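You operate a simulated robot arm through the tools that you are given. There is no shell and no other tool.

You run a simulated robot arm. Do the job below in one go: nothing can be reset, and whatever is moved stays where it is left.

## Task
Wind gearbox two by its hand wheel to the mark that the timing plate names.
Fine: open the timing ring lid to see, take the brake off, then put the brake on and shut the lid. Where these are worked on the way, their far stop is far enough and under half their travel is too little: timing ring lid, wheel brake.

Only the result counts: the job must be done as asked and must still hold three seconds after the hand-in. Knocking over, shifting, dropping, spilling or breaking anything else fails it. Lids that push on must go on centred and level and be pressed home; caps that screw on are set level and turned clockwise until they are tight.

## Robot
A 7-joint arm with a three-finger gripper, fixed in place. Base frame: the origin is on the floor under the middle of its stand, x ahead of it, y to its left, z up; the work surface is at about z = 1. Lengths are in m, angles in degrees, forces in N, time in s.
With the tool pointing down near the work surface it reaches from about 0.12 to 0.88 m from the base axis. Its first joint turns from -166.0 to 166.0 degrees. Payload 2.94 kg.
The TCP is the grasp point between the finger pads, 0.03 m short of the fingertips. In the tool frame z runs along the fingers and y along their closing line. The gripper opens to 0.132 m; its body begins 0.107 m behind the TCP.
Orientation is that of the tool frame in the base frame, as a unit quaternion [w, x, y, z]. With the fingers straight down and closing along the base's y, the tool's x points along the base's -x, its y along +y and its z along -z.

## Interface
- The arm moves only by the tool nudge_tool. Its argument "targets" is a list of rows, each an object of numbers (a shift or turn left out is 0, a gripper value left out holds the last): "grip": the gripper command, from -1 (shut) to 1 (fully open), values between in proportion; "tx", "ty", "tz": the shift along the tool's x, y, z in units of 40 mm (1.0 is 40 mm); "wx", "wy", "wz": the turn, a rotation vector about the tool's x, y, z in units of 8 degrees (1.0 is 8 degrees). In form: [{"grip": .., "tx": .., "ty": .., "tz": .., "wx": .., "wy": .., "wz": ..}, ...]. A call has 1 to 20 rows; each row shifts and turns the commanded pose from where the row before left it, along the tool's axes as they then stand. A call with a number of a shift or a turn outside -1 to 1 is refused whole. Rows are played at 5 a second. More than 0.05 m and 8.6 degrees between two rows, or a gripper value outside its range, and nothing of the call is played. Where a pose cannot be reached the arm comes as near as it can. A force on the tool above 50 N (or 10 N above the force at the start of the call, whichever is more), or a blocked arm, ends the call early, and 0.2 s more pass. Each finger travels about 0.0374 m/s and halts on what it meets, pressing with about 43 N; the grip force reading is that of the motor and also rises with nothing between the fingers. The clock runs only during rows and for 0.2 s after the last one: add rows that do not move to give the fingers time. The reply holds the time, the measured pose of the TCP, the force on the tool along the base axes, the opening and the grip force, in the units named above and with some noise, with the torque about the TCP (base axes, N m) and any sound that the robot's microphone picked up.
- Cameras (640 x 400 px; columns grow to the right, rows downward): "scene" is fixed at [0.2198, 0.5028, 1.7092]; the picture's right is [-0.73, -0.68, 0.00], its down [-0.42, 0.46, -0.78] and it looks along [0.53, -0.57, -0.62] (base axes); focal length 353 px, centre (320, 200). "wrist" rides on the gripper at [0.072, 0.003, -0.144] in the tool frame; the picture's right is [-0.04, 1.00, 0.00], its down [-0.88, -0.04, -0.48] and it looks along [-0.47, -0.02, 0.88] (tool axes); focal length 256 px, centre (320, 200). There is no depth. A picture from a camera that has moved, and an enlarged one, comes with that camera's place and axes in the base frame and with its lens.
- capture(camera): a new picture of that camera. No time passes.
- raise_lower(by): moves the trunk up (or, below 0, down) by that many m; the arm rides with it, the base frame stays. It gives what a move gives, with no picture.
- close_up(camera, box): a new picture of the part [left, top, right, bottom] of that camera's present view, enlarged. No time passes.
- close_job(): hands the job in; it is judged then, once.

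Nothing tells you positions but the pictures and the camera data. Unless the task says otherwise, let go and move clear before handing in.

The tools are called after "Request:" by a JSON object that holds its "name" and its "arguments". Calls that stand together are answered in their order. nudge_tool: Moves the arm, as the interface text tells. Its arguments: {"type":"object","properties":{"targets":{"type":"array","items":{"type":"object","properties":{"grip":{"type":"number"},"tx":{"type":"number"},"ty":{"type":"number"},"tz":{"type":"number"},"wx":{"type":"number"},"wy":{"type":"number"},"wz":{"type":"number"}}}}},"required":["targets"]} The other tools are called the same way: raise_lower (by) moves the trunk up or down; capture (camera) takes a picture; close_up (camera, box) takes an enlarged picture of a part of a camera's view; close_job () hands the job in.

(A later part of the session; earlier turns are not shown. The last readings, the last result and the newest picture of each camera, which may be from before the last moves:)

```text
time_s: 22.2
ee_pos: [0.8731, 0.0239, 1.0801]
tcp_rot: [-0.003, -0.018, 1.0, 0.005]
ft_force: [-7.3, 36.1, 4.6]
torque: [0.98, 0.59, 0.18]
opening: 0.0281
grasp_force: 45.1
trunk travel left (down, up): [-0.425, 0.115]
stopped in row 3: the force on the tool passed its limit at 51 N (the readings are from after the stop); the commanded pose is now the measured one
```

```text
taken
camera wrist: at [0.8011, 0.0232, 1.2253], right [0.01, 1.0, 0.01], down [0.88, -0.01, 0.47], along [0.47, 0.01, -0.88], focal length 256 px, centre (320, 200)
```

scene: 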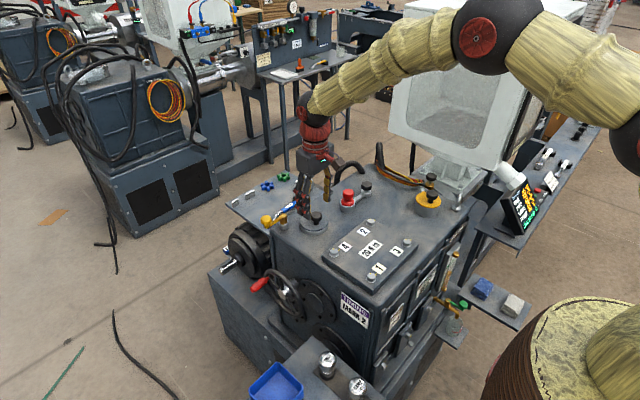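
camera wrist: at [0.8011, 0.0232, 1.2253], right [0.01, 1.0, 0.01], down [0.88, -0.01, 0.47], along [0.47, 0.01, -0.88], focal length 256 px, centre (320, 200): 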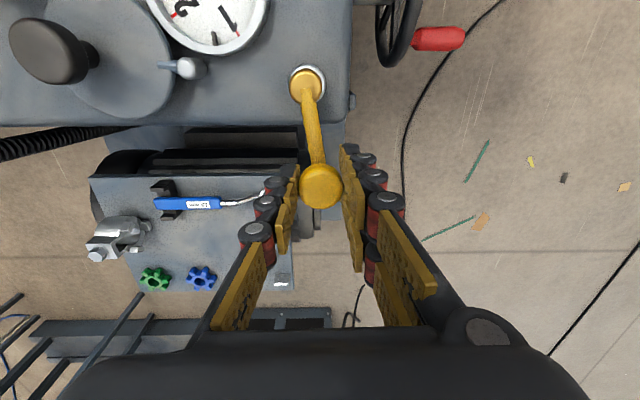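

The lever has hit its far stop (about 80° of travel), so the brake is off. The wrist camera also sees the dial now; I'll zoom on it, then release and back off.

Request:
{"name": "close_up", "arguments": {"camera": "wrist", "box": [140, 0, 280, 80]}}

Request:
{"name": "nudge_tool", "arguments": {"targets": [{"grip": 0.0, "ty": 0.06}, {"grip": 0.0}, {"grip": 0.0}, {"grip": 0.0}, {"tz": -0.8}, {"tz": -0.8}, {"tz": -0.8}]}}

Request:
{"name": "capture", "arguments": {"camera": "scene"}}

Request:
{"name": "close_up", "arguments": {"camera": "scene", "box": [220, 140, 360, 260]}}

```text
4.57 times, centred on (210, 40) of wrist
camera zoom: at [0.8011, 0.0232, 1.2253], right [0.01, 1.0, 0.01], down [0.88, -0.01, 0.47], along [0.47, 0.01, -0.88], focal length 1170 px, centre (823, 931)
```

zoom: 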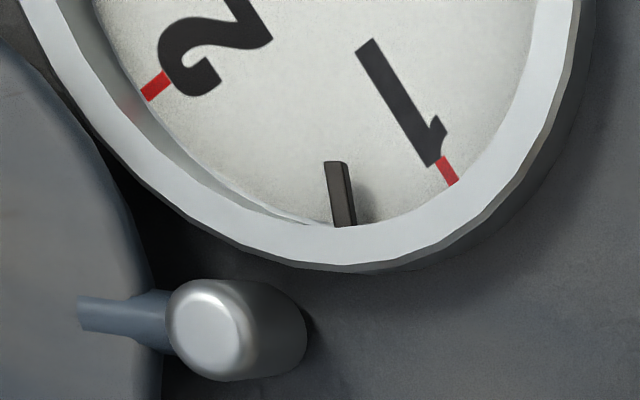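

```text
time_s: 23.9
ee_pos: [0.8739, 0.0163, 1.1767]
tcp_rot: [-0.003, -0.017, 1.0, 0.003]
ft_force: [-1.7, 0.0, -0.5]
torque: [-0.04, -0.04, 0.0]
opening: 0.0661
grasp_force: 0.0
trunk travel left (down, up): [-0.425, 0.115]
```

```text
taken
```

scene: 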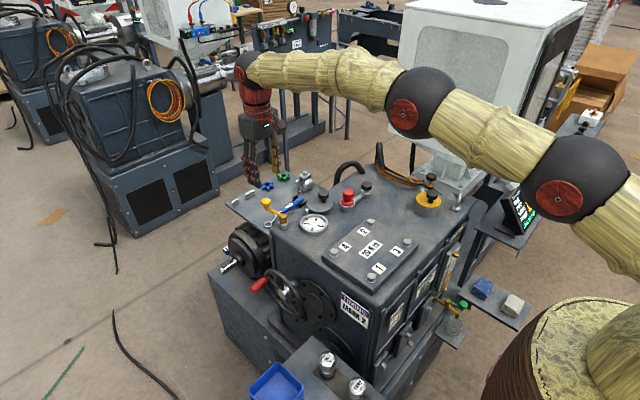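

```text
3.33 times, centred on (290, 200) of scene
camera zoom: at [0.2198, 0.5028, 1.7092], right [-0.73, -0.68, 0.0], down [-0.42, 0.46, -0.78], along [0.53, -0.57, -0.62], focal length 1176 px, centre (420, 200)
```

zoom: 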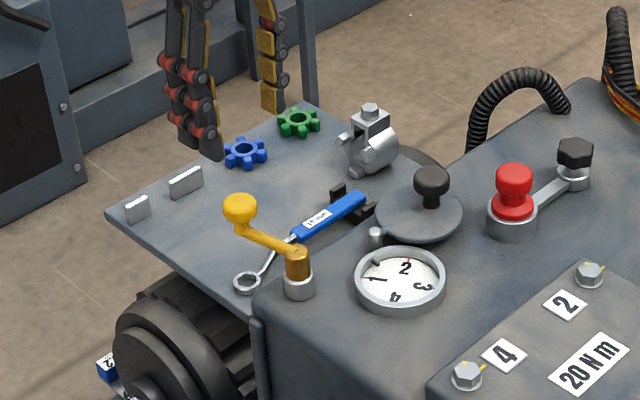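

The brake lever is at its far stop. The dial needs mark 2's red tick turned (counter-clockwise from above, about 60°) to the peg. Now I'll move to the +y side of the gearbox and turn the tool to point toward -y with the camera above, to view the hand wheel.

Request:
{"name": "nudge_tool", "arguments": {"targets": [{"grip": 0.0, "tx": 0.68, "ty": 0.599, "tz": -0.228}, {"tx": 0.68, "ty": 0.599, "tz": -0.228}, {"tx": 0.68, "ty": 0.599, "tz": -0.228}, {"tx": 0.68, "ty": 0.599, "tz": -0.228}, {"tx": 0.68, "ty": 0.599, "tz": -0.228}, {"tx": 0.68, "ty": 0.599, "tz": -0.228}, {"tx": 0.68, "ty": 0.599, "tz": -0.228}, {"tx": 0.68, "ty": 0.599, "tz": -0.228}, {"wz": -1}, {"wz": -1}, {"wz": -1}, {"wz": -1}, {"wz": -1}, {"wz": -1}, {"wz": -1}, {"wz": -1}, {"wz": -1}, {"wz": -1}, {"wz": -1}]}}

Request:
{"name": "capture", "arguments": {"camera": "wrist"}}

```text
time_s: 27.9
ee_pos: [0.6512, 0.2023, 1.2515]
tcp_rot: [0.0, 0.708, -0.707, -0.003]
ft_force: [-0.5, 0.3, -0.6]
torque: [0.02, 0.0, 0.03]
opening: 0.066
grasp_force: 0.1
trunk travel left (down, up): [-0.425, 0.115]
```

```text
taken
camera wrist: at [0.6481, 0.1295, 1.395], right [-1.0, 0.04, 0.0], down [0.04, 0.88, 0.48], along [0.02, 0.48, -0.88], focal length 256 px, centre (320, 200)
```

wrist: 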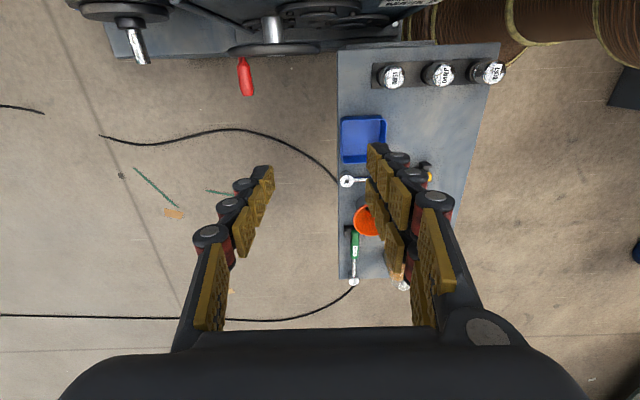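

I now place the handle axis at about (0.782, y 0.12–0.175, 0.890) and the hub at (0.722, 0.12, 0.873), so the crank radius is about 0.062. I'll tilt the tool to point toward -y here in free space.

Request:
{"name": "nudge_tool", "arguments": {"targets": [{"grip": 0.0, "wy": 1}, {"wy": 1}, {"wy": 1}, {"wy": 1}, {"wy": 1}, {"wy": 1}, {"wy": 1}, {"wy": 1}, {"wy": 1}, {"wy": 1}, {"wy": 1}, {"wy": 0.25}, {}]}}

Request:
{"name": "capture", "arguments": {"camera": "wrist"}}

Request:
{"name": "capture", "arguments": {"camera": "scene"}}

```text
time_s: 30.6
ee_pos: [0.632, 0.1858, 1.2423]
tcp_rot: [0.5, 0.502, -0.501, 0.497]
ft_force: [1.0, -0.6, 0.9]
torque: [0.04, -0.01, -0.02]
opening: 0.0662
grasp_force: 0.1
out of reach, approached as far as the arm can: row 11, 12
trunk travel left (down, up): [-0.425, 0.115]
```

```text
taken
camera wrist: at [0.6291, 0.3288, 1.3165], right [-1.0, 0.0, -0.04], down [0.03, 0.48, -0.88], along [0.02, -0.88, -0.48], focal length 256 px, centre (320, 200)
```

wrist: 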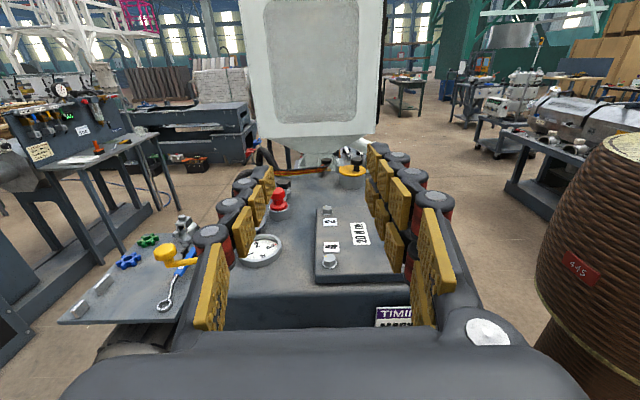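

```text
taken
```

scene: 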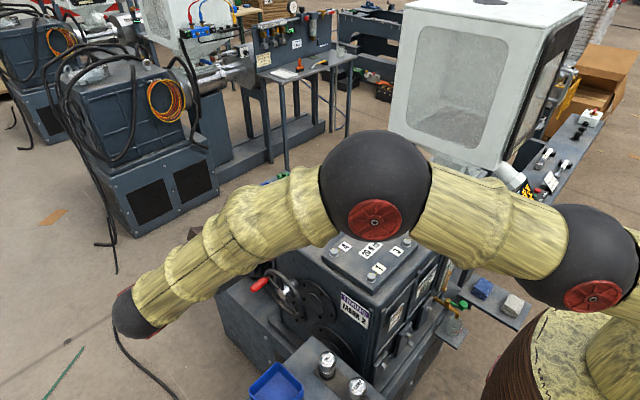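

A fully horizontal tool is out of reach here, so I'll use an oblique approach (pointing forward, down and toward -y), with the closing line still perpendicular to the handle axis. First the rotation in free space.

Request:
{"name": "nudge_tool", "arguments": {"targets": [{"grip": 0.0, "wx": 0.277, "wy": -0.738, "wz": 0.602}, {"wx": 0.277, "wy": -0.738, "wz": 0.602}, {"wx": 0.277, "wy": -0.738, "wz": 0.602}, {"wx": 0.277, "wy": -0.738, "wz": 0.602}, {"wx": 0.277, "wy": -0.738, "wz": 0.602}, {"wx": 0.277, "wy": -0.738, "wz": 0.602}, {"wx": 0.277, "wy": -0.738, "wz": 0.602}, {"wx": 0.277, "wy": -0.738, "wz": 0.602}, {}]}}

Request:
{"name": "capture", "arguments": {"camera": "wrist"}}

Request:
{"name": "capture", "arguments": {"camera": "scene"}}

```text
time_s: 32.6
ee_pos: [0.6326, 0.1848, 1.2419]
tcp_rot: [0.004, -0.535, 0.709, -0.459]
ft_force: [0.0, 0.9, -0.3]
torque: [0.0, 0.0, -0.01]
opening: 0.066
grasp_force: 0.0
trunk travel left (down, up): [-0.425, 0.115]
```

```text
taken
camera wrist: at [0.5274, 0.2236, 1.3594], right [-0.74, 0.04, -0.68], down [0.17, 0.98, -0.13], along [0.66, -0.21, -0.73], focal length 256 px, centre (320, 200)
```

wrist: 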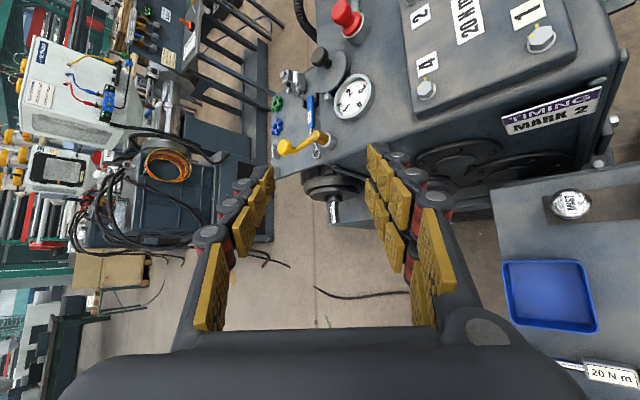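

```text
taken
```

scene: 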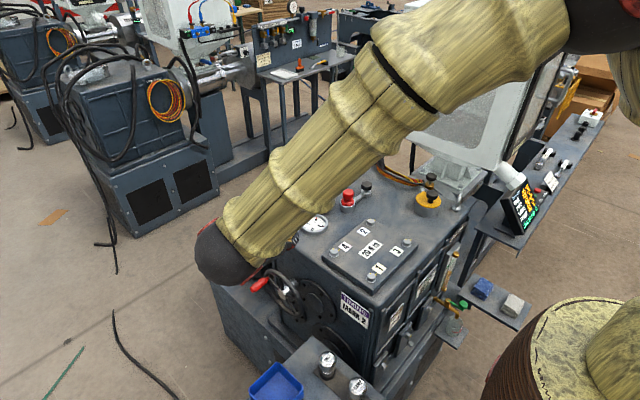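

The oblique orientation is reachable. Moving toward the wheel's +y side for a close look.

Request:
{"name": "nudge_tool", "arguments": {"targets": [{"grip": 0.0, "tx": -0.778, "ty": 0.398, "tz": 0.4925}, {"tx": -0.778, "ty": 0.398, "tz": 0.4925}, {"tx": -0.778, "ty": 0.398, "tz": 0.4925}, {"tx": -0.778, "ty": 0.398, "tz": 0.4925}, {"tx": -0.778, "ty": 0.398, "tz": 0.4925}, {"tx": -0.778, "ty": 0.398, "tz": 0.4925}, {}]}}

Request:
{"name": "capture", "arguments": {"camera": "wrist"}}

Request:
{"name": "capture", "arguments": {"camera": "scene"}}

```text
time_s: 34.2
ee_pos: [0.6969, 0.2513, 1.0212]
tcp_rot: [0.003, -0.535, 0.708, -0.461]
ft_force: [0.6, -0.3, -0.2]
torque: [0.01, 0.02, 0.02]
opening: 0.0658
grasp_force: 0.0
trunk travel left (down, up): [-0.425, 0.115]
```

```text
taken
camera wrist: at [0.5929, 0.2892, 1.1379], right [-0.74, 0.04, -0.68], down [0.17, 0.98, -0.13], along [0.66, -0.21, -0.73], focal length 256 px, centre (320, 200)
```

wrist: 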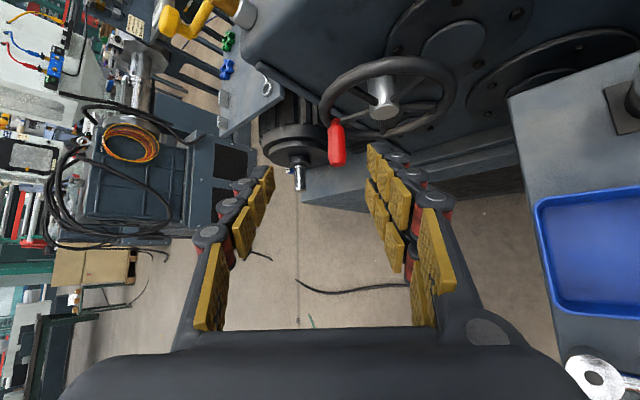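

```text
taken
```

scene: 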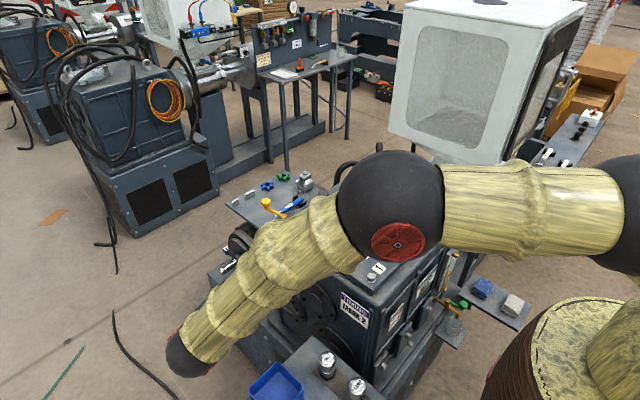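

I have a good view of the wheel and handle. Zooming in for exact geometry.

Request:
{"name": "close_up", "arguments": {"camera": "wrist", "box": [300, 40, 480, 180]}}

```text
2.86 times, centred on (390, 110) of wrist
camera zoom: at [0.5929, 0.2892, 1.1379], right [-0.74, 0.04, -0.68], down [0.17, 0.98, -0.13], along [0.66, -0.21, -0.73], focal length 731 px, centre (120, 457)
```

zoom: 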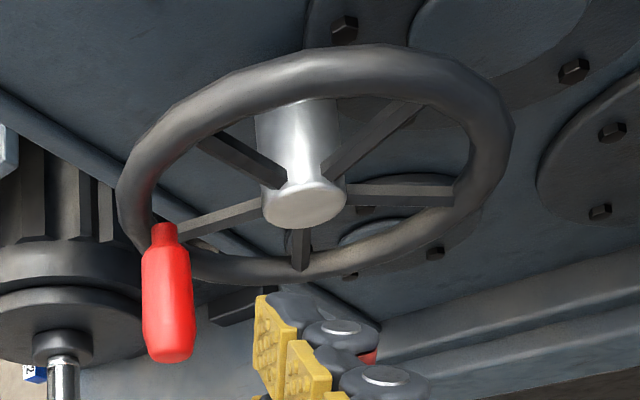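

Refined: hub axis about (0.722, 0.872) in x–z, handle axis about (0.781, 0.894), handle y 0.125–0.177, diameter 0.022. I'll go to a pre-grasp point 0.1 m back along the tool axis and check alignment.

Request:
{"name": "nudge_tool", "arguments": {"targets": [{"grip": 0.1, "tx": -0.456, "ty": 0.256, "tz": 0.845}, {"tx": -0.456, "ty": 0.256, "tz": 0.845}, {}]}}

Request:
{"name": "capture", "arguments": {"camera": "wrist"}}

Request:
{"name": "close_up", "arguments": {"camera": "wrist", "box": [220, 40, 420, 200]}}

```text
time_s: 35.0
ee_pos: [0.732, 0.2347, 0.9521]
tcp_rot: [0.004, -0.535, 0.709, -0.46]
ft_force: [-0.8, -0.5, 0.2]
torque: [0.02, 0.0, -0.03]
opening: 0.0726
grasp_force: 0.1
trunk travel left (down, up): [-0.425, 0.115]
```

```text
taken
camera wrist: at [0.6271, 0.2732, 1.0688], right [-0.74, 0.04, -0.68], down [0.17, 0.98, -0.13], along [0.66, -0.21, -0.73], focal length 256 px, centre (320, 200)
```

wrist: 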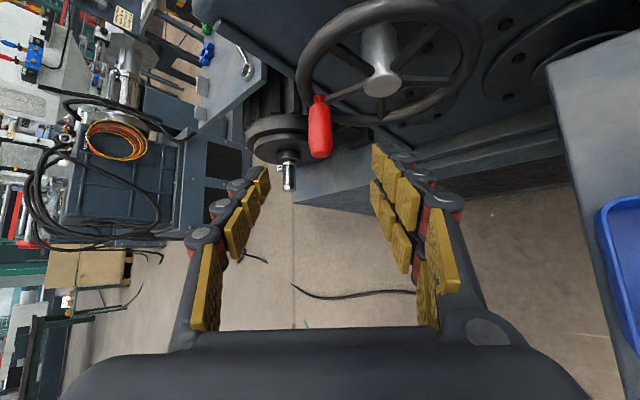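

```text
2.50 times, centred on (320, 120) of wrist
camera zoom: at [0.6271, 0.2732, 1.0688], right [-0.74, 0.04, -0.68], down [0.17, 0.98, -0.13], along [0.66, -0.21, -0.73], focal length 640 px, centre (320, 400)
```

zoom: 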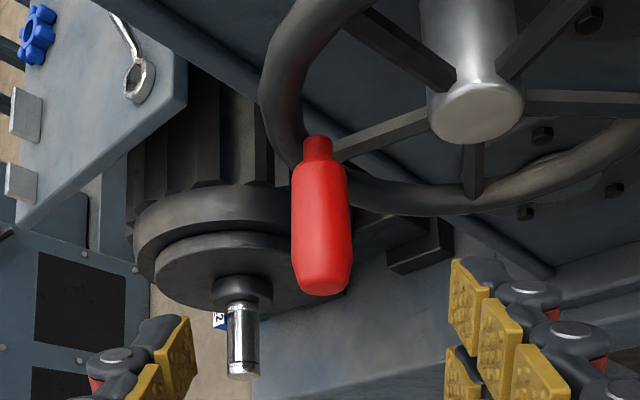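

The handle lies on the tool axis (expected row 146, col 320 – it matches). Advancing 0.09 m along the tool axis and checking again.

Request:
{"name": "nudge_tool", "arguments": {"targets": [{"grip": 0.1, "tz": 0.75}, {"tz": 0.75}, {"tz": 0.7}, {}]}}

Request:
{"name": "capture", "arguments": {"camera": "wrist"}}

Request:
{"name": "close_up", "arguments": {"camera": "wrist", "box": [240, 100, 400, 260]}}

Request:
{"name": "close_up", "arguments": {"camera": "scene", "box": [180, 200, 380, 360]}}

```text
time_s: 36.0
ee_pos: [0.7757, 0.1778, 0.9019]
tcp_rot: [0.004, -0.535, 0.709, -0.46]
ft_force: [0.1, -0.1, 0.1]
torque: [-0.02, 0.0, 0.01]
opening: 0.0727
grasp_force: 0.1
trunk travel left (down, up): [-0.425, 0.115]
```

```text
taken
camera wrist: at [0.6711, 0.217, 1.018], right [-0.74, 0.04, -0.68], down [0.17, 0.98, -0.13], along [0.66, -0.21, -0.73], focal length 256 px, centre (320, 200)
```

wrist: 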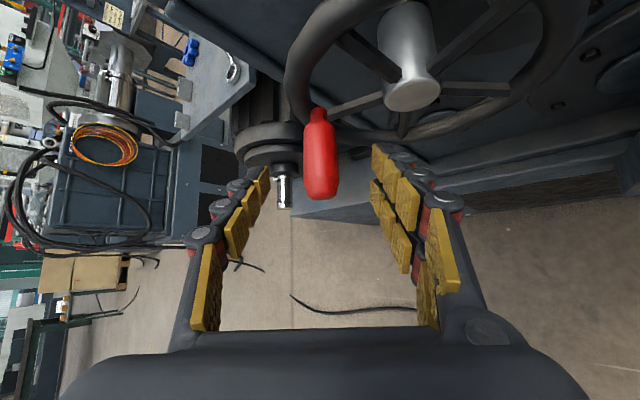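

```text
2.50 times, centred on (320, 180) of wrist
camera zoom: at [0.6711, 0.217, 1.018], right [-0.74, 0.04, -0.68], down [0.17, 0.98, -0.13], along [0.66, -0.21, -0.73], focal length 640 px, centre (320, 250)
```

zoom: 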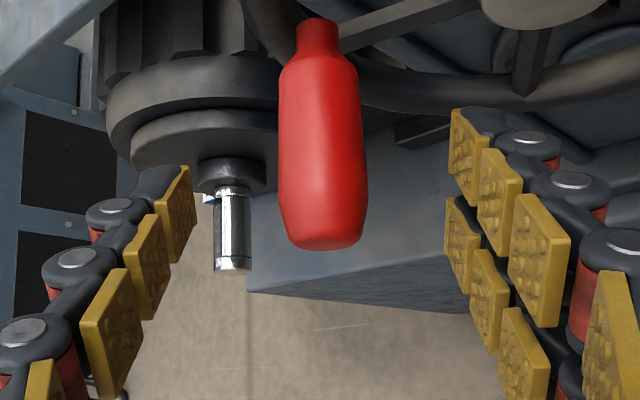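

```text
2.50 times, centred on (280, 280) of scene
camera zoom: at [0.2198, 0.5028, 1.7092], right [-0.73, -0.68, 0.0], down [-0.42, 0.46, -0.78], along [0.53, -0.57, -0.62], focal length 882 px, centre (420, 0)
```

zoom: 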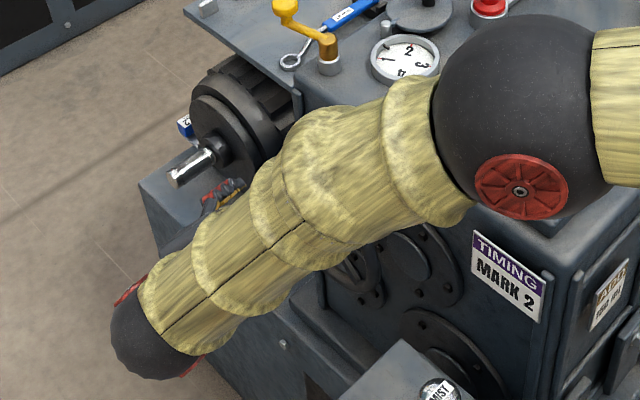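

The handle is centred between the fingers, with its end at the TCP; I'll shift slightly further onto it and close.

Request:
{"name": "nudge_tool", "arguments": {"targets": [{"grip": 0.1, "tx": 0.1, "tz": 0.2}, {}, {"grip": -0.9}, {"grip": -0.9}, {"grip": -0.9}, {"grip": -0.9}, {"grip": -0.9}, {"grip": -0.9}]}}

Request:
{"name": "close_up", "arguments": {"camera": "wrist", "box": [240, 100, 400, 260]}}

Request:
{"name": "close_up", "arguments": {"camera": "scene", "box": [285, 200, 345, 240]}}

```text
time_s: 37.9
ee_pos: [0.7779, 0.1694, 0.897]
tcp_rot: [0.004, -0.535, 0.708, -0.46]
ft_force: [-2.5, 0.7, -1.8]
torque: [0.06, 0.01, 0.0]
opening: 0.0219
grasp_force: 40.9
trunk travel left (down, up): [-0.425, 0.115]
```

```text
2.50 times, centred on (320, 180) of wrist
camera zoom: at [0.673, 0.2085, 1.0144], right [-0.74, 0.04, -0.68], down [0.17, 0.98, -0.13], along [0.66, -0.21, -0.73], focal length 640 px, centre (320, 250)
```

zoom: 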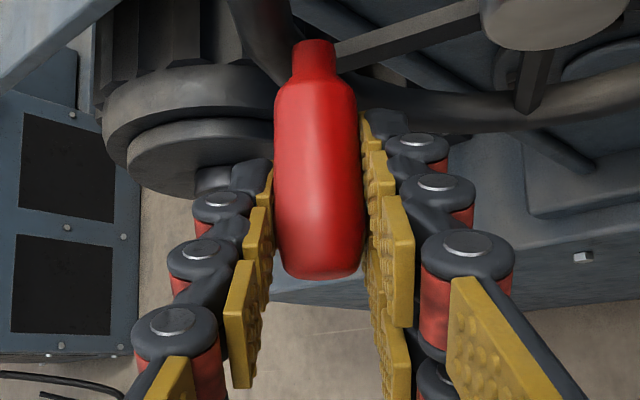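

```text
10.00 times, centred on (315, 220) of scene
camera zoom: at [0.2198, 0.5028, 1.7092], right [-0.73, -0.68, 0.0], down [-0.42, 0.46, -0.78], along [0.53, -0.57, -0.62], focal length 3528 px, centre (370, 0)
```

zoom: 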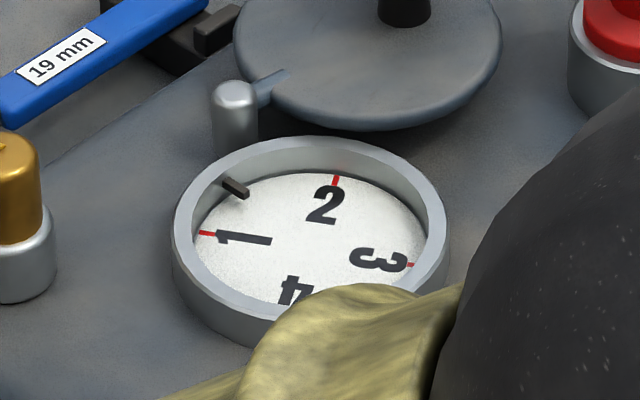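

The handle is gripped and the dial stays visible in the scene view. I'll try a first 10° of wheel turn with the handle rising, and watch the force and the dial.

Request:
{"name": "nudge_tool", "arguments": {"targets": [{"grip": -0.9, "tx": 0.088, "ty": -0.056, "tz": -0.1026}, {"tx": 0.0905, "ty": -0.0444, "tz": -0.106}, {}]}}

Request:
{"name": "close_up", "arguments": {"camera": "scene", "box": [285, 200, 345, 240]}}

Request:
{"name": "close_up", "arguments": {"camera": "wrist", "box": [240, 60, 440, 220]}}

```text
time_s: 38.6
ee_pos: [0.7706, 0.1698, 0.9068]
tcp_rot: [0.001, -0.536, 0.709, -0.459]
ft_force: [-15.4, 2.0, -15.7]
torque: [0.52, 0.04, 0.16]
opening: 0.0217
grasp_force: 45.1
trunk travel left (down, up): [-0.425, 0.115]
```

```text
10.00 times, centred on (315, 220) of scene
camera zoom: at [0.2198, 0.5028, 1.7092], right [-0.73, -0.68, 0.0], down [-0.42, 0.46, -0.78], along [0.53, -0.57, -0.62], focal length 3528 px, centre (370, 0)
```

zoom: 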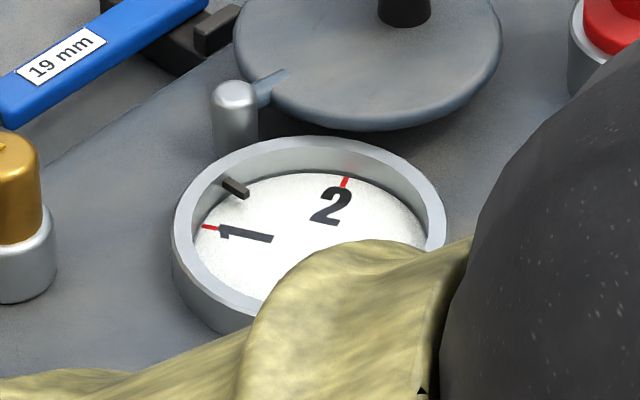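

```text
2.50 times, centred on (340, 140) of wrist
camera zoom: at [0.6671, 0.2086, 1.0237], right [-0.74, 0.04, -0.67], down [0.17, 0.98, -0.13], along [0.65, -0.21, -0.73], focal length 640 px, centre (270, 350)
```

zoom: 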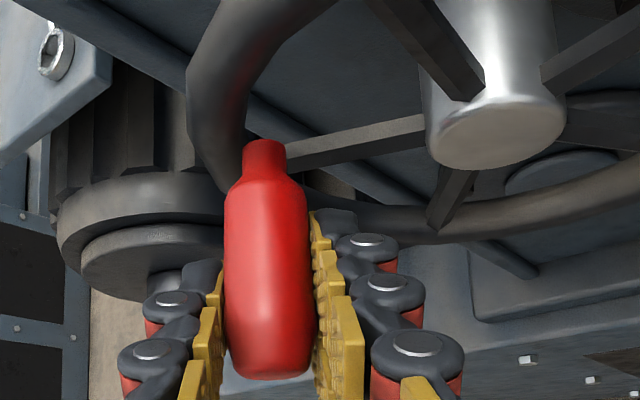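

The dial turned clockwise (about half the wheel angle), and mark 2 must come counter-clockwise to the peg, so the wheel must go the other way: handle down. Reversing along the arc (TCP circle centre about (0.725, 0.865), r 0.062).

Request:
{"name": "nudge_tool", "arguments": {"targets": [{"grip": -0.9, "tx": -0.0795, "ty": 0.0804, "tz": 0.093}, {"tx": -0.087, "ty": 0.014, "tz": 0.1017}, {"tx": -0.0866, "ty": 0.03, "tz": 0.101}, {"tx": -0.0846, "ty": 0.0373, "tz": 0.0988}, {"tx": -0.0817, "ty": 0.05, "tz": 0.0955}, {"tx": -0.0776, "ty": 0.061, "tz": 0.0906}, {}]}}

Request:
{"name": "close_up", "arguments": {"camera": "scene", "box": [285, 200, 345, 240]}}

Request:
{"name": "close_up", "arguments": {"camera": "wrist", "box": [240, 60, 440, 220]}}

```text
time_s: 40.2
ee_pos: [0.7855, 0.1691, 0.8798]
tcp_rot: [0.003, -0.535, 0.708, -0.46]
ft_force: [-22.4, 1.1, -4.5]
torque: [-0.19, 0.04, -0.25]
opening: 0.0218
grasp_force: 44.8
trunk travel left (down, up): [-0.425, 0.115]
```

```text
10.00 times, centred on (315, 220) of scene
camera zoom: at [0.2198, 0.5028, 1.7092], right [-0.73, -0.68, 0.0], down [-0.42, 0.46, -0.78], along [0.53, -0.57, -0.62], focal length 3528 px, centre (370, 0)
```

zoom: 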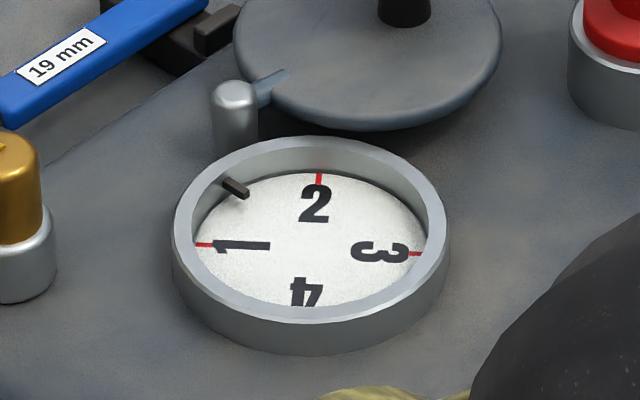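

```text
2.50 times, centred on (340, 140) of wrist
camera zoom: at [0.6802, 0.2085, 0.9955], right [-0.74, 0.04, -0.68], down [0.17, 0.98, -0.13], along [0.66, -0.21, -0.73], focal length 640 px, centre (270, 350)
```

zoom: 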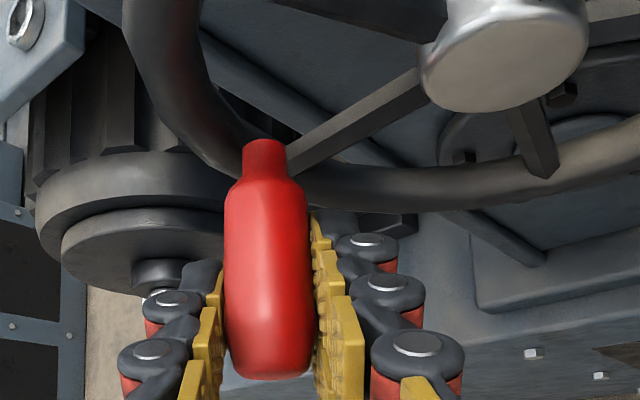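

Right direction: mark 2 is moving toward the peg. There's about 22 N of inward radial load, so I'll relieve it by moving the tool 2 mm inward and see how the force responds.

Request:
{"name": "nudge_tool", "arguments": {"targets": [{"grip": -0.9, "tx": 0.0214, "ty": 0.0377, "tz": -0.025}, {}]}}

```text
time_s: 40.9
ee_pos: [0.7835, 0.1699, 0.8799]
tcp_rot: [0.004, -0.535, 0.709, -0.46]
ft_force: [-14.8, 0.2, -2.3]
torque: [-0.39, 0.03, -0.38]
opening: 0.0217
grasp_force: 44.9
trunk travel left (down, up): [-0.425, 0.115]
```

Stiffness is about 4 N/mm; I'll take out the remaining radial load to find the true circle.

Request:
{"name": "nudge_tool", "arguments": {"targets": [{"grip": -0.9, "tx": 0.0321, "ty": 0.0565, "tz": -0.0375}, {}]}}

Request:
{"name": "close_up", "arguments": {"camera": "scene", "box": [285, 200, 345, 240]}}

Request:
{"name": "close_up", "arguments": {"camera": "wrist", "box": [240, 60, 440, 220]}}

```text
time_s: 41.5
ee_pos: [0.7845, 0.1704, 0.8804]
tcp_rot: [0.005, -0.534, 0.708, -0.461]
ft_force: [7.3, -5.9, 2.0]
torque: [-0.39, -0.01, -0.26]
opening: 0.0219
grasp_force: 45.2
trunk travel left (down, up): [-0.425, 0.115]
```

```text
10.00 times, centred on (315, 220) of scene
camera zoom: at [0.2198, 0.5028, 1.7092], right [-0.73, -0.68, 0.0], down [-0.42, 0.46, -0.78], along [0.53, -0.57, -0.62], focal length 3528 px, centre (370, 0)
```

zoom: 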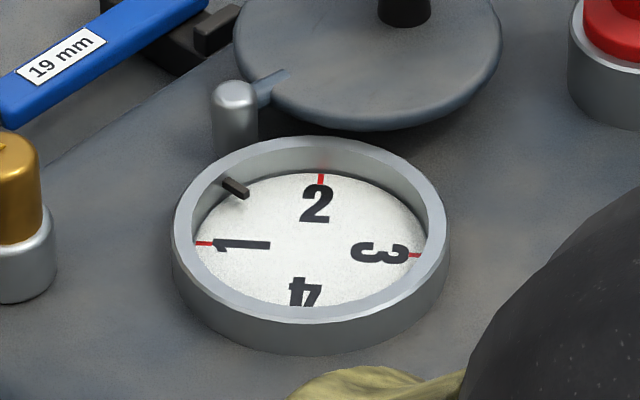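

```text
2.50 times, centred on (340, 140) of wrist
camera zoom: at [0.679, 0.2082, 0.9975], right [-0.73, 0.04, -0.68], down [0.17, 0.98, -0.13], along [0.66, -0.21, -0.72], focal length 640 px, centre (270, 350)
```

zoom: 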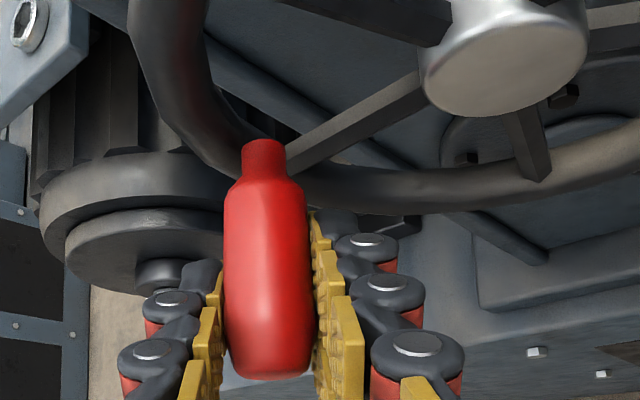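

The rigid handle pins the TCP, so the measured points lie on the true circle: centre (0.727, 0.868), r 0.0586, now at 12°. Mark 2 is about 54° from the peg (the peg points along +x). Continuing down 30° on this corrected circle.

Request:
{"name": "nudge_tool", "arguments": {"targets": [{"grip": -0.9, "tx": -0.0906, "ty": 0.042, "tz": 0.1058}, {"tx": -0.0667, "ty": 0.0764, "tz": 0.0779}, {"tx": -0.0613, "ty": 0.0858, "tz": 0.0716}, {"tx": -0.057, "ty": 0.0933, "tz": 0.0666}, {"tx": -0.0516, "ty": 0.0992, "tz": 0.0602}, {"tx": -0.045, "ty": 0.107, "tz": 0.0526}, {}]}}

Request:
{"name": "close_up", "arguments": {"camera": "scene", "box": [285, 200, 345, 240]}}

Request:
{"name": "close_up", "arguments": {"camera": "wrist", "box": [240, 60, 440, 220]}}

```text
time_s: 43.0
ee_pos: [0.7829, 0.1683, 0.845]
tcp_rot: [0.003, -0.536, 0.709, -0.459]
ft_force: [25.8, -3.4, -11.0]
torque: [0.49, -0.04, 0.49]
opening: 0.0219
grasp_force: 44.8
trunk travel left (down, up): [-0.425, 0.115]
```

```text
10.00 times, centred on (315, 220) of scene
camera zoom: at [0.2198, 0.5028, 1.7092], right [-0.73, -0.68, 0.0], down [-0.42, 0.46, -0.78], along [0.53, -0.57, -0.62], focal length 3528 px, centre (370, 0)
```

zoom: 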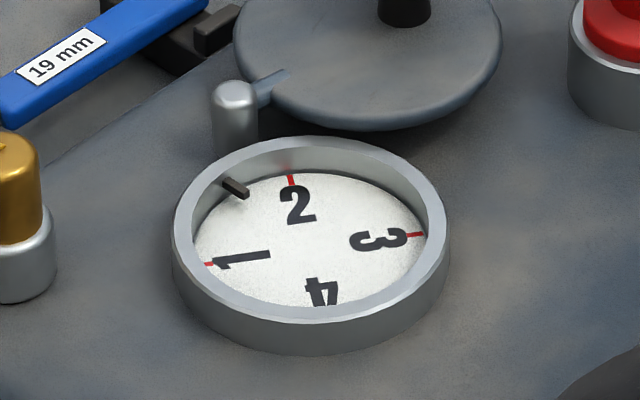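

```text
2.50 times, centred on (340, 140) of wrist
camera zoom: at [0.6779, 0.2082, 0.9628], right [-0.74, 0.04, -0.67], down [0.17, 0.98, -0.13], along [0.65, -0.21, -0.73], focal length 640 px, centre (270, 350)
```

zoom: 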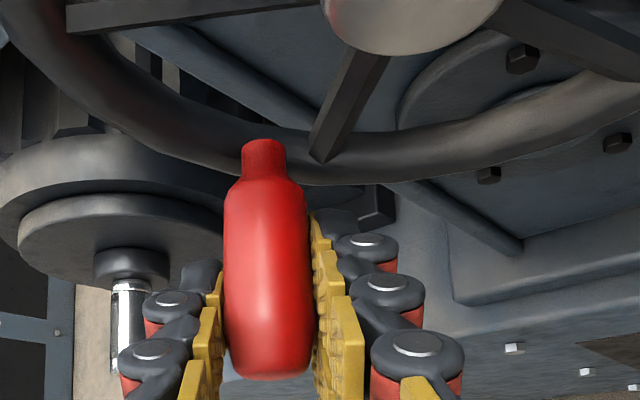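

Updated fit: centre (0.7237, 0.8654), r 0.0626, now at -19°. Mark 2 is about 38° from the peg. Continuing 30° of wheel.

Request:
{"name": "nudge_tool", "arguments": {"targets": [{"grip": -0.9, "tx": -0.0972, "ty": 0.114, "tz": 0.1135}, {"tx": -0.0331, "ty": 0.1242, "tz": 0.0386}, {"tx": -0.0265, "ty": 0.1319, "tz": 0.031}, {"tx": -0.0186, "ty": 0.1345, "tz": 0.0217}, {"tx": -0.0117, "ty": 0.1352, "tz": 0.0136}, {"tx": -0.0036, "ty": 0.1343, "tz": 0.0042}, {}]}}

Request:
{"name": "close_up", "arguments": {"camera": "scene", "box": [285, 200, 345, 240]}}

Request:
{"name": "capture", "arguments": {"camera": "wrist"}}

Request:
{"name": "capture", "arguments": {"camera": "scene"}}

```text
time_s: 44.6
ee_pos: [0.7644, 0.1694, 0.8191]
tcp_rot: [0.003, -0.535, 0.708, -0.46]
ft_force: [-3.3, -3.1, 3.7]
torque: [-0.48, -0.01, -0.34]
opening: 0.022
grasp_force: 45.2
trunk travel left (down, up): [-0.425, 0.115]
```

```text
10.00 times, centred on (315, 220) of scene
camera zoom: at [0.2198, 0.5028, 1.7092], right [-0.73, -0.68, 0.0], down [-0.42, 0.46, -0.78], along [0.53, -0.57, -0.62], focal length 3528 px, centre (370, 0)
```

zoom: 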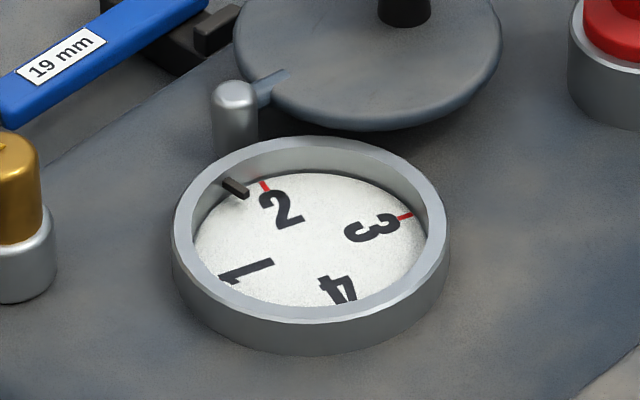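

```text
taken
camera wrist: at [0.6591, 0.2085, 0.9357], right [-0.74, 0.04, -0.68], down [0.17, 0.98, -0.13], along [0.66, -0.21, -0.73], focal length 256 px, centre (320, 200)
```

wrist: 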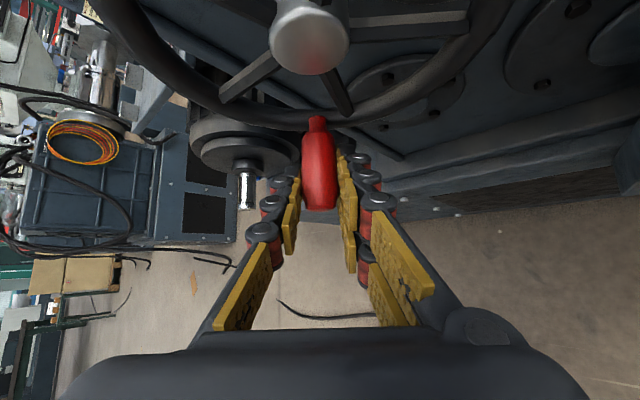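

```text
taken
```

scene: 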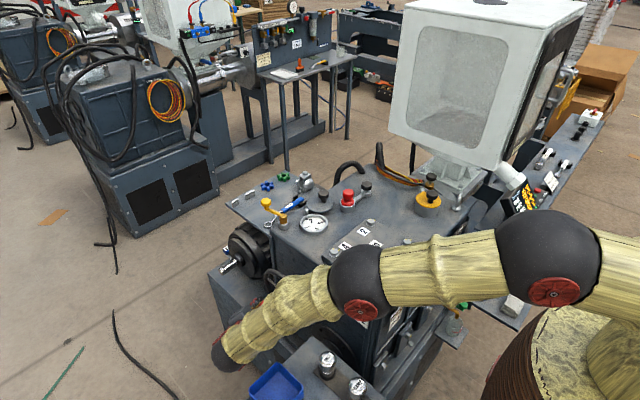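

Ratio is about 0.5; mark 2 is about 23° from the peg, so about 45° of wheel remains. Continuing 30°.

Request:
{"name": "nudge_tool", "arguments": {"targets": [{"grip": -0.9, "tx": 0.0044, "ty": 0.1369, "tz": -0.0051}, {"tx": 0.0113, "ty": 0.1376, "tz": -0.0132}, {"tx": 0.0195, "ty": 0.1332, "tz": -0.0228}, {"tx": 0.0278, "ty": 0.1287, "tz": -0.0325}, {"tx": 0.0326, "ty": 0.1256, "tz": -0.038}, {"tx": 0.0431, "ty": 0.1214, "tz": -0.0503}, {}]}}

Request:
{"name": "close_up", "arguments": {"camera": "scene", "box": [285, 200, 345, 240]}}

Request:
{"name": "capture", "arguments": {"camera": "wrist"}}

```text
time_s: 46.2
ee_pos: [0.7343, 0.1702, 0.8054]
tcp_rot: [0.004, -0.535, 0.708, -0.46]
ft_force: [-2.8, -6.3, 10.1]
torque: [-0.01, -0.01, 0.03]
opening: 0.0219
grasp_force: 44.6
trunk travel left (down, up): [-0.425, 0.115]
```

```text
10.00 times, centred on (315, 220) of scene
camera zoom: at [0.2198, 0.5028, 1.7092], right [-0.73, -0.68, 0.0], down [-0.42, 0.46, -0.78], along [0.53, -0.57, -0.62], focal length 3528 px, centre (370, 0)
```

zoom: 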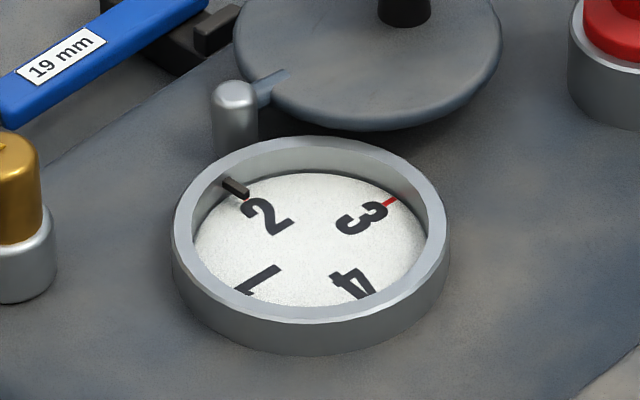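

```text
taken
camera wrist: at [0.6304, 0.2084, 0.9221], right [-0.74, 0.04, -0.68], down [0.17, 0.98, -0.13], along [0.66, -0.21, -0.73], focal length 256 px, centre (320, 200)
```

wrist: 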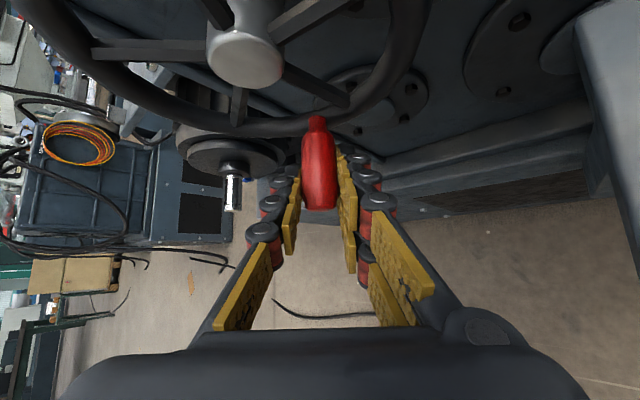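

The tick of mark 2 is about 5–6° short of the peg by my estimate (from mark 3's position), i.e. about 10° more on the wheel. Moving that.

Request:
{"name": "nudge_tool", "arguments": {"targets": [{"grip": -0.9, "tx": 0.0468, "ty": 0.1165, "tz": -0.0546}, {"tx": 0.0541, "ty": 0.1066, "tz": -0.0632}, {}, {}]}}

Request:
{"name": "close_up", "arguments": {"camera": "scene", "box": [285, 200, 345, 240]}}

Request:
{"name": "close_up", "arguments": {"camera": "scene", "box": [300, 212, 330, 236]}}

```text
time_s: 47.2
ee_pos: [0.7242, 0.1696, 0.8031]
tcp_rot: [0.004, -0.536, 0.708, -0.461]
ft_force: [0.1, -8.7, 13.2]
torque: [-0.13, -0.01, 0.03]
opening: 0.0219
grasp_force: 44.6
trunk travel left (down, up): [-0.425, 0.115]
```

```text
10.00 times, centred on (315, 220) of scene
camera zoom: at [0.2198, 0.5028, 1.7092], right [-0.73, -0.68, 0.0], down [-0.42, 0.46, -0.78], along [0.53, -0.57, -0.62], focal length 3528 px, centre (370, 0)
```

zoom: 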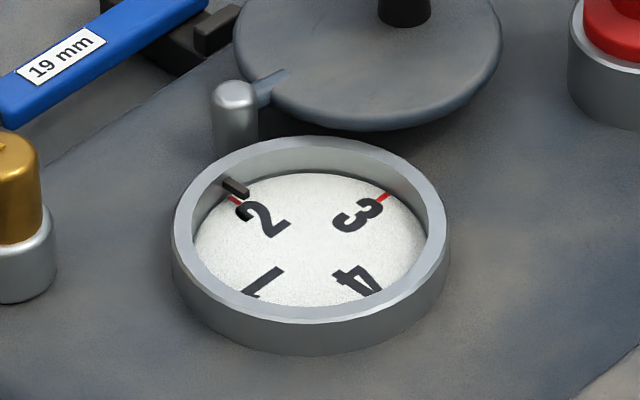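

```text
16.00 times, centred on (315, 224) of scene
camera zoom: at [0.2198, 0.5028, 1.7092], right [-0.73, -0.68, 0.0], down [-0.42, 0.46, -0.78], along [0.53, -0.57, -0.62], focal length 5646 px, centre (400, -184)
```

zoom: 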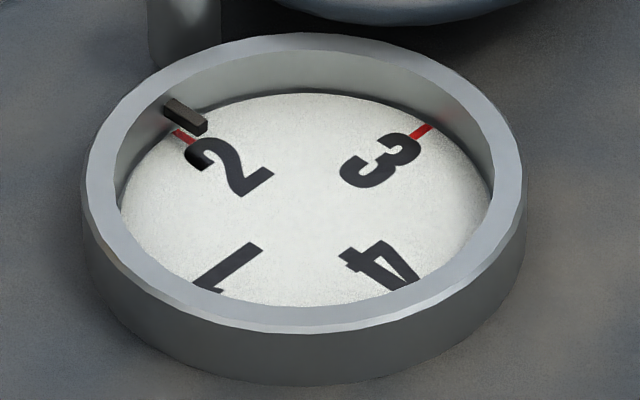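

Mark 2's red tick now sits right under the peg (computed angle -0.5° against peg 0°). I'll relieve the grip load slightly, check that the dial hasn't moved, and then let go.

Request:
{"name": "nudge_tool", "arguments": {"targets": [{"grip": -0.9, "tx": 0.069, "ty": -0.041, "tz": -0.003}, {}]}}

Request:
{"name": "close_up", "arguments": {"camera": "scene", "box": [300, 212, 330, 236]}}

```text
time_s: 47.9
ee_pos: [0.7239, 0.1694, 0.8046]
tcp_rot: [0.004, -0.536, 0.708, -0.459]
ft_force: [-1.9, 5.3, 0.6]
torque: [0.09, 0.02, 0.04]
opening: 0.0218
grasp_force: 44.4
trunk travel left (down, up): [-0.425, 0.115]
```

```text
16.00 times, centred on (315, 224) of scene
camera zoom: at [0.2198, 0.5028, 1.7092], right [-0.73, -0.68, 0.0], down [-0.42, 0.46, -0.78], along [0.53, -0.57, -0.62], focal length 5646 px, centre (400, -184)
```

zoom: 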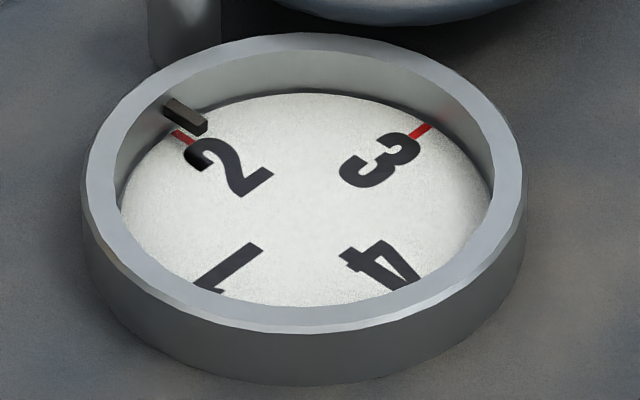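

Load is nearly zero and the dial is unchanged. Opening the fingers and retreating along the tool axis.

Request:
{"name": "nudge_tool", "arguments": {"targets": [{"grip": -0.1}, {"grip": -0.1}, {"grip": -0.1}, {"grip": -0.1}, {"tz": -0.7}, {"tz": -0.9}, {"tz": -0.9}, {"tz": -0.9}, {}]}}

Request:
{"name": "close_up", "arguments": {"camera": "scene", "box": [300, 212, 330, 236]}}

Request:
{"name": "capture", "arguments": {"camera": "wrist"}}

Request:
{"name": "capture", "arguments": {"camera": "scene"}}

```text
time_s: 49.9
ee_pos: [0.6571, 0.2559, 0.8848]
tcp_rot: [0.003, -0.535, 0.708, -0.46]
ft_force: [-0.2, -0.4, -0.7]
torque: [-0.01, -0.01, -0.05]
opening: 0.0595
grasp_force: 0.0
trunk travel left (down, up): [-0.425, 0.115]
```

```text
16.00 times, centred on (315, 224) of scene
camera zoom: at [0.2198, 0.5028, 1.7092], right [-0.73, -0.68, 0.0], down [-0.42, 0.46, -0.78], along [0.53, -0.57, -0.62], focal length 5646 px, centre (400, -184)
```

zoom: 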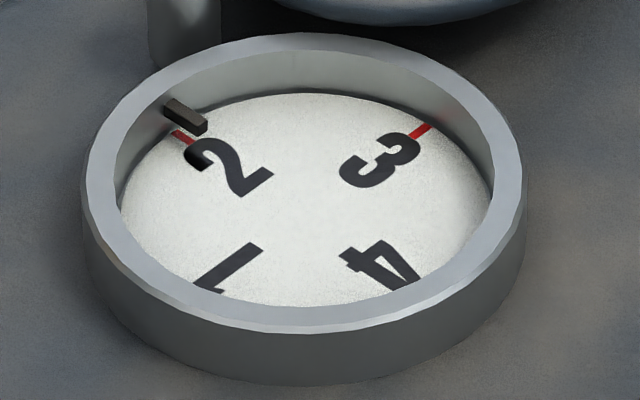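

```text
taken
camera wrist: at [0.553, 0.295, 1.0012], right [-0.74, 0.04, -0.68], down [0.17, 0.98, -0.13], along [0.66, -0.21, -0.73], focal length 256 px, centre (320, 200)
```

wrist: 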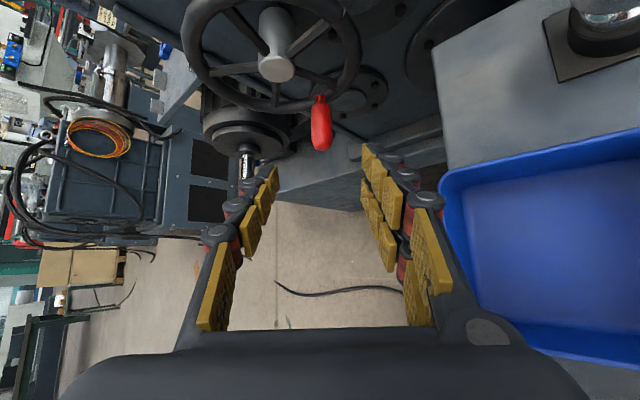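

```text
taken
```

scene: 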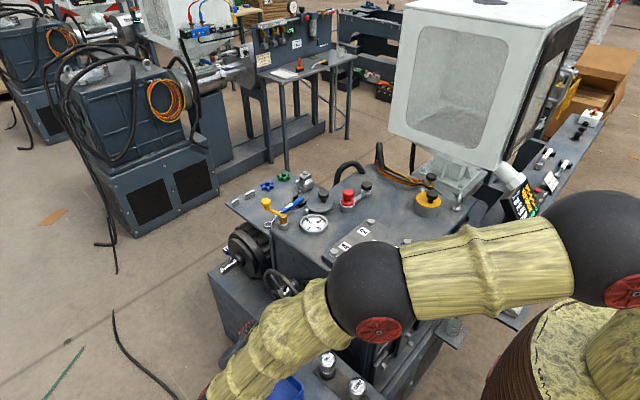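

The dial held its place. I'll raise straight up clear of the tray, then rotate the tool back to pointing straight down.

Request:
{"name": "nudge_tool", "arguments": {"targets": [{"grip": -0.1, "tx": 0.4895, "ty": -0.658, "tz": -0.572}, {"tx": 0.4895, "ty": -0.658, "tz": -0.572}, {"tx": 0.4895, "ty": -0.658, "tz": -0.572}, {"tx": 0.4895, "ty": -0.658, "tz": -0.572}, {"tx": 0.4895, "ty": -0.658, "tz": -0.572}, {"tx": 0.4895, "ty": -0.658, "tz": -0.572}, {"tx": 0.4895, "ty": -0.658, "tz": -0.572}, {"tx": 0.4895, "ty": -0.658, "tz": -0.572}, {}]}}

Request:
{"name": "nudge_tool", "arguments": {"targets": [{"grip": 0.0, "wx": -0.6556, "wy": -0.0521, "wz": 0.67}, {"wx": -0.6556, "wy": -0.0521, "wz": 0.67}, {"wx": -0.6556, "wy": -0.0521, "wz": 0.67}, {"wx": -0.6556, "wy": -0.0521, "wz": 0.67}, {"wx": -0.6556, "wy": -0.0521, "wz": 0.67}, {"wx": -0.6556, "wy": -0.0521, "wz": 0.67}, {"wx": -0.6556, "wy": -0.0521, "wz": 0.67}, {"wx": -0.6556, "wy": -0.0521, "wz": 0.67}, {"wx": -0.6556, "wy": -0.0521, "wz": 0.67}, {"wx": -0.6556, "wy": -0.0521, "wz": 0.67}, {"wx": -0.6556, "wy": -0.0521, "wz": 0.67}, {}]}}

Request:
{"name": "capture", "arguments": {"camera": "wrist"}}

Request:
{"name": "capture", "arguments": {"camera": "scene"}}

```text
time_s: 51.9
ee_pos: [0.6579, 0.2536, 1.2033]
tcp_rot: [0.003, -0.535, 0.709, -0.459]
ft_force: [0.5, 0.0, -0.6]
torque: [0.0, 0.0, -0.01]
opening: 0.0595
grasp_force: 0.1
trunk travel left (down, up): [-0.425, 0.115]
```

```text
time_s: 54.5
ee_pos: [0.6575, 0.2546, 1.2042]
tcp_rot: [-0.001, -0.086, 0.996, 0.003]
ft_force: [0.2, -0.7, -0.5]
torque: [0.01, -0.01, -0.01]
opening: 0.066
grasp_force: 0.1
trunk travel left (down, up): [-0.425, 0.115]
```

```text
taken
camera wrist: at [0.5863, 0.2453, 1.3488], right [-0.13, 0.99, 0.01], down [0.87, 0.11, 0.47], along [0.47, 0.07, -0.88], focal length 256 px, centre (320, 200)
```

wrist: 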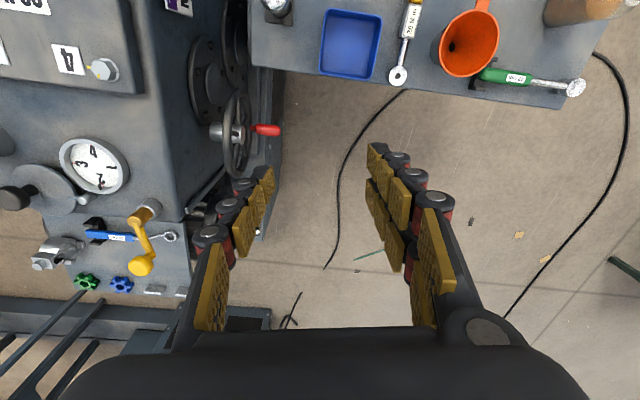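

```text
taken
```

scene: 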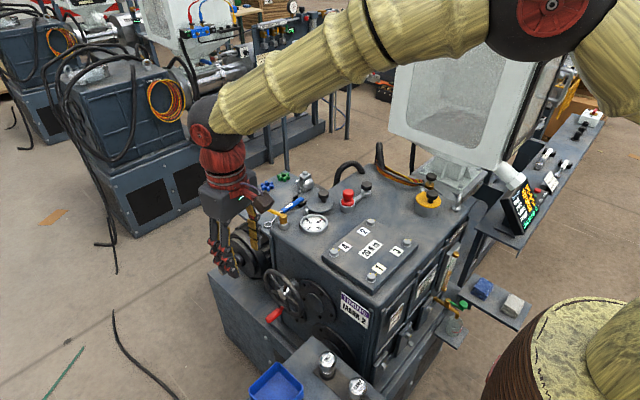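

All is intact. Before braking, I'll check the dial from directly above with the wrist camera.

Request:
{"name": "nudge_tool", "arguments": {"targets": [{"grip": 0.0, "tx": 0.081, "ty": -0.9375, "tz": 0.169}, {"tx": 0.081, "ty": -0.9375, "tz": 0.169}, {"tx": 0.081, "ty": -0.9375, "tz": 0.169}, {"tx": 0.081, "ty": -0.9375, "tz": 0.169}, {"tx": 0.081, "ty": -0.9375, "tz": 0.169}, {"tx": 0.081, "ty": -0.9375, "tz": 0.169}, {"tx": 0.081, "ty": -0.9375, "tz": 0.169}, {"tx": 0.081, "ty": -0.9375, "tz": 0.169}, {}]}}

Request:
{"name": "capture", "arguments": {"camera": "wrist"}}

Request:
{"name": "close_up", "arguments": {"camera": "wrist", "box": [260, 140, 380, 260]}}

```text
time_s: 56.5
ee_pos: [0.6848, -0.0458, 1.1476]
tcp_rot: [-0.001, -0.087, 0.996, 0.001]
ft_force: [1.0, -0.3, 0.5]
torque: [0.01, -0.04, 0.0]
opening: 0.0661
grasp_force: 0.1
trunk travel left (down, up): [-0.425, 0.115]
```

```text
taken
camera wrist: at [0.6131, -0.0553, 1.2928], right [-0.13, 0.99, 0.0], down [0.87, 0.11, 0.47], along [0.47, 0.07, -0.88], focal length 256 px, centre (320, 200)
```

wrist: 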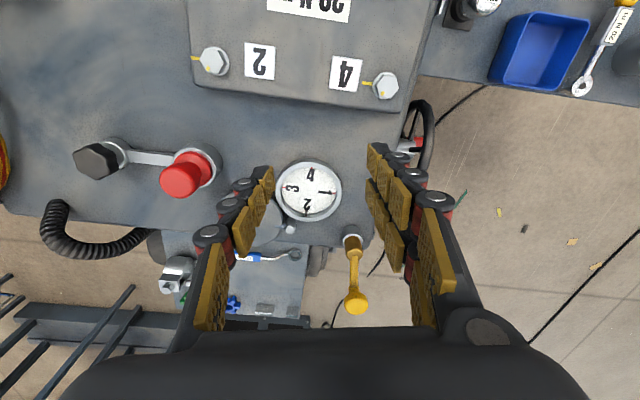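

```text
3.33 times, centred on (320, 200) of wrist
camera zoom: at [0.6131, -0.0553, 1.2928], right [-0.13, 0.99, 0.0], down [0.87, 0.11, 0.47], along [0.47, 0.07, -0.88], focal length 853 px, centre (320, 200)
```

zoom: 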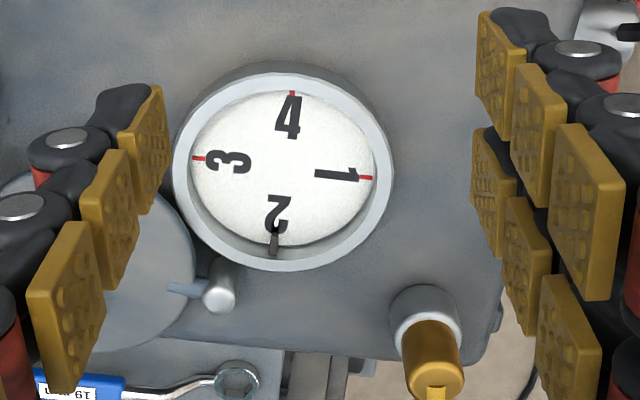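

Request:
{"name": "close_up", "arguments": {"camera": "wrist", "box": [285, 170, 345, 230]}}

```text
6.67 times, centred on (315, 200) of wrist
camera zoom: at [0.6131, -0.0553, 1.2928], right [-0.13, 0.99, 0.0], down [0.87, 0.11, 0.47], along [0.47, 0.07, -0.88], focal length 1707 px, centre (353, 200)
```

zoom: 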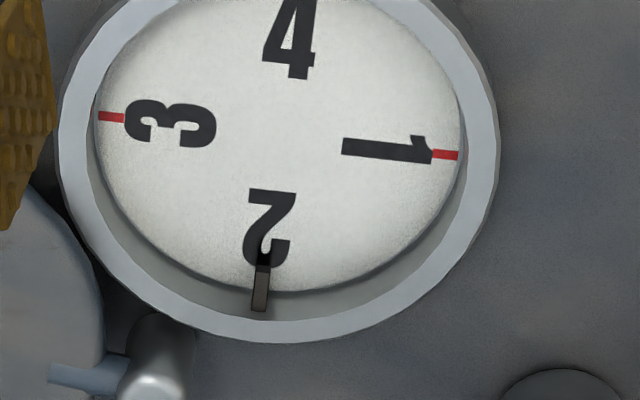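

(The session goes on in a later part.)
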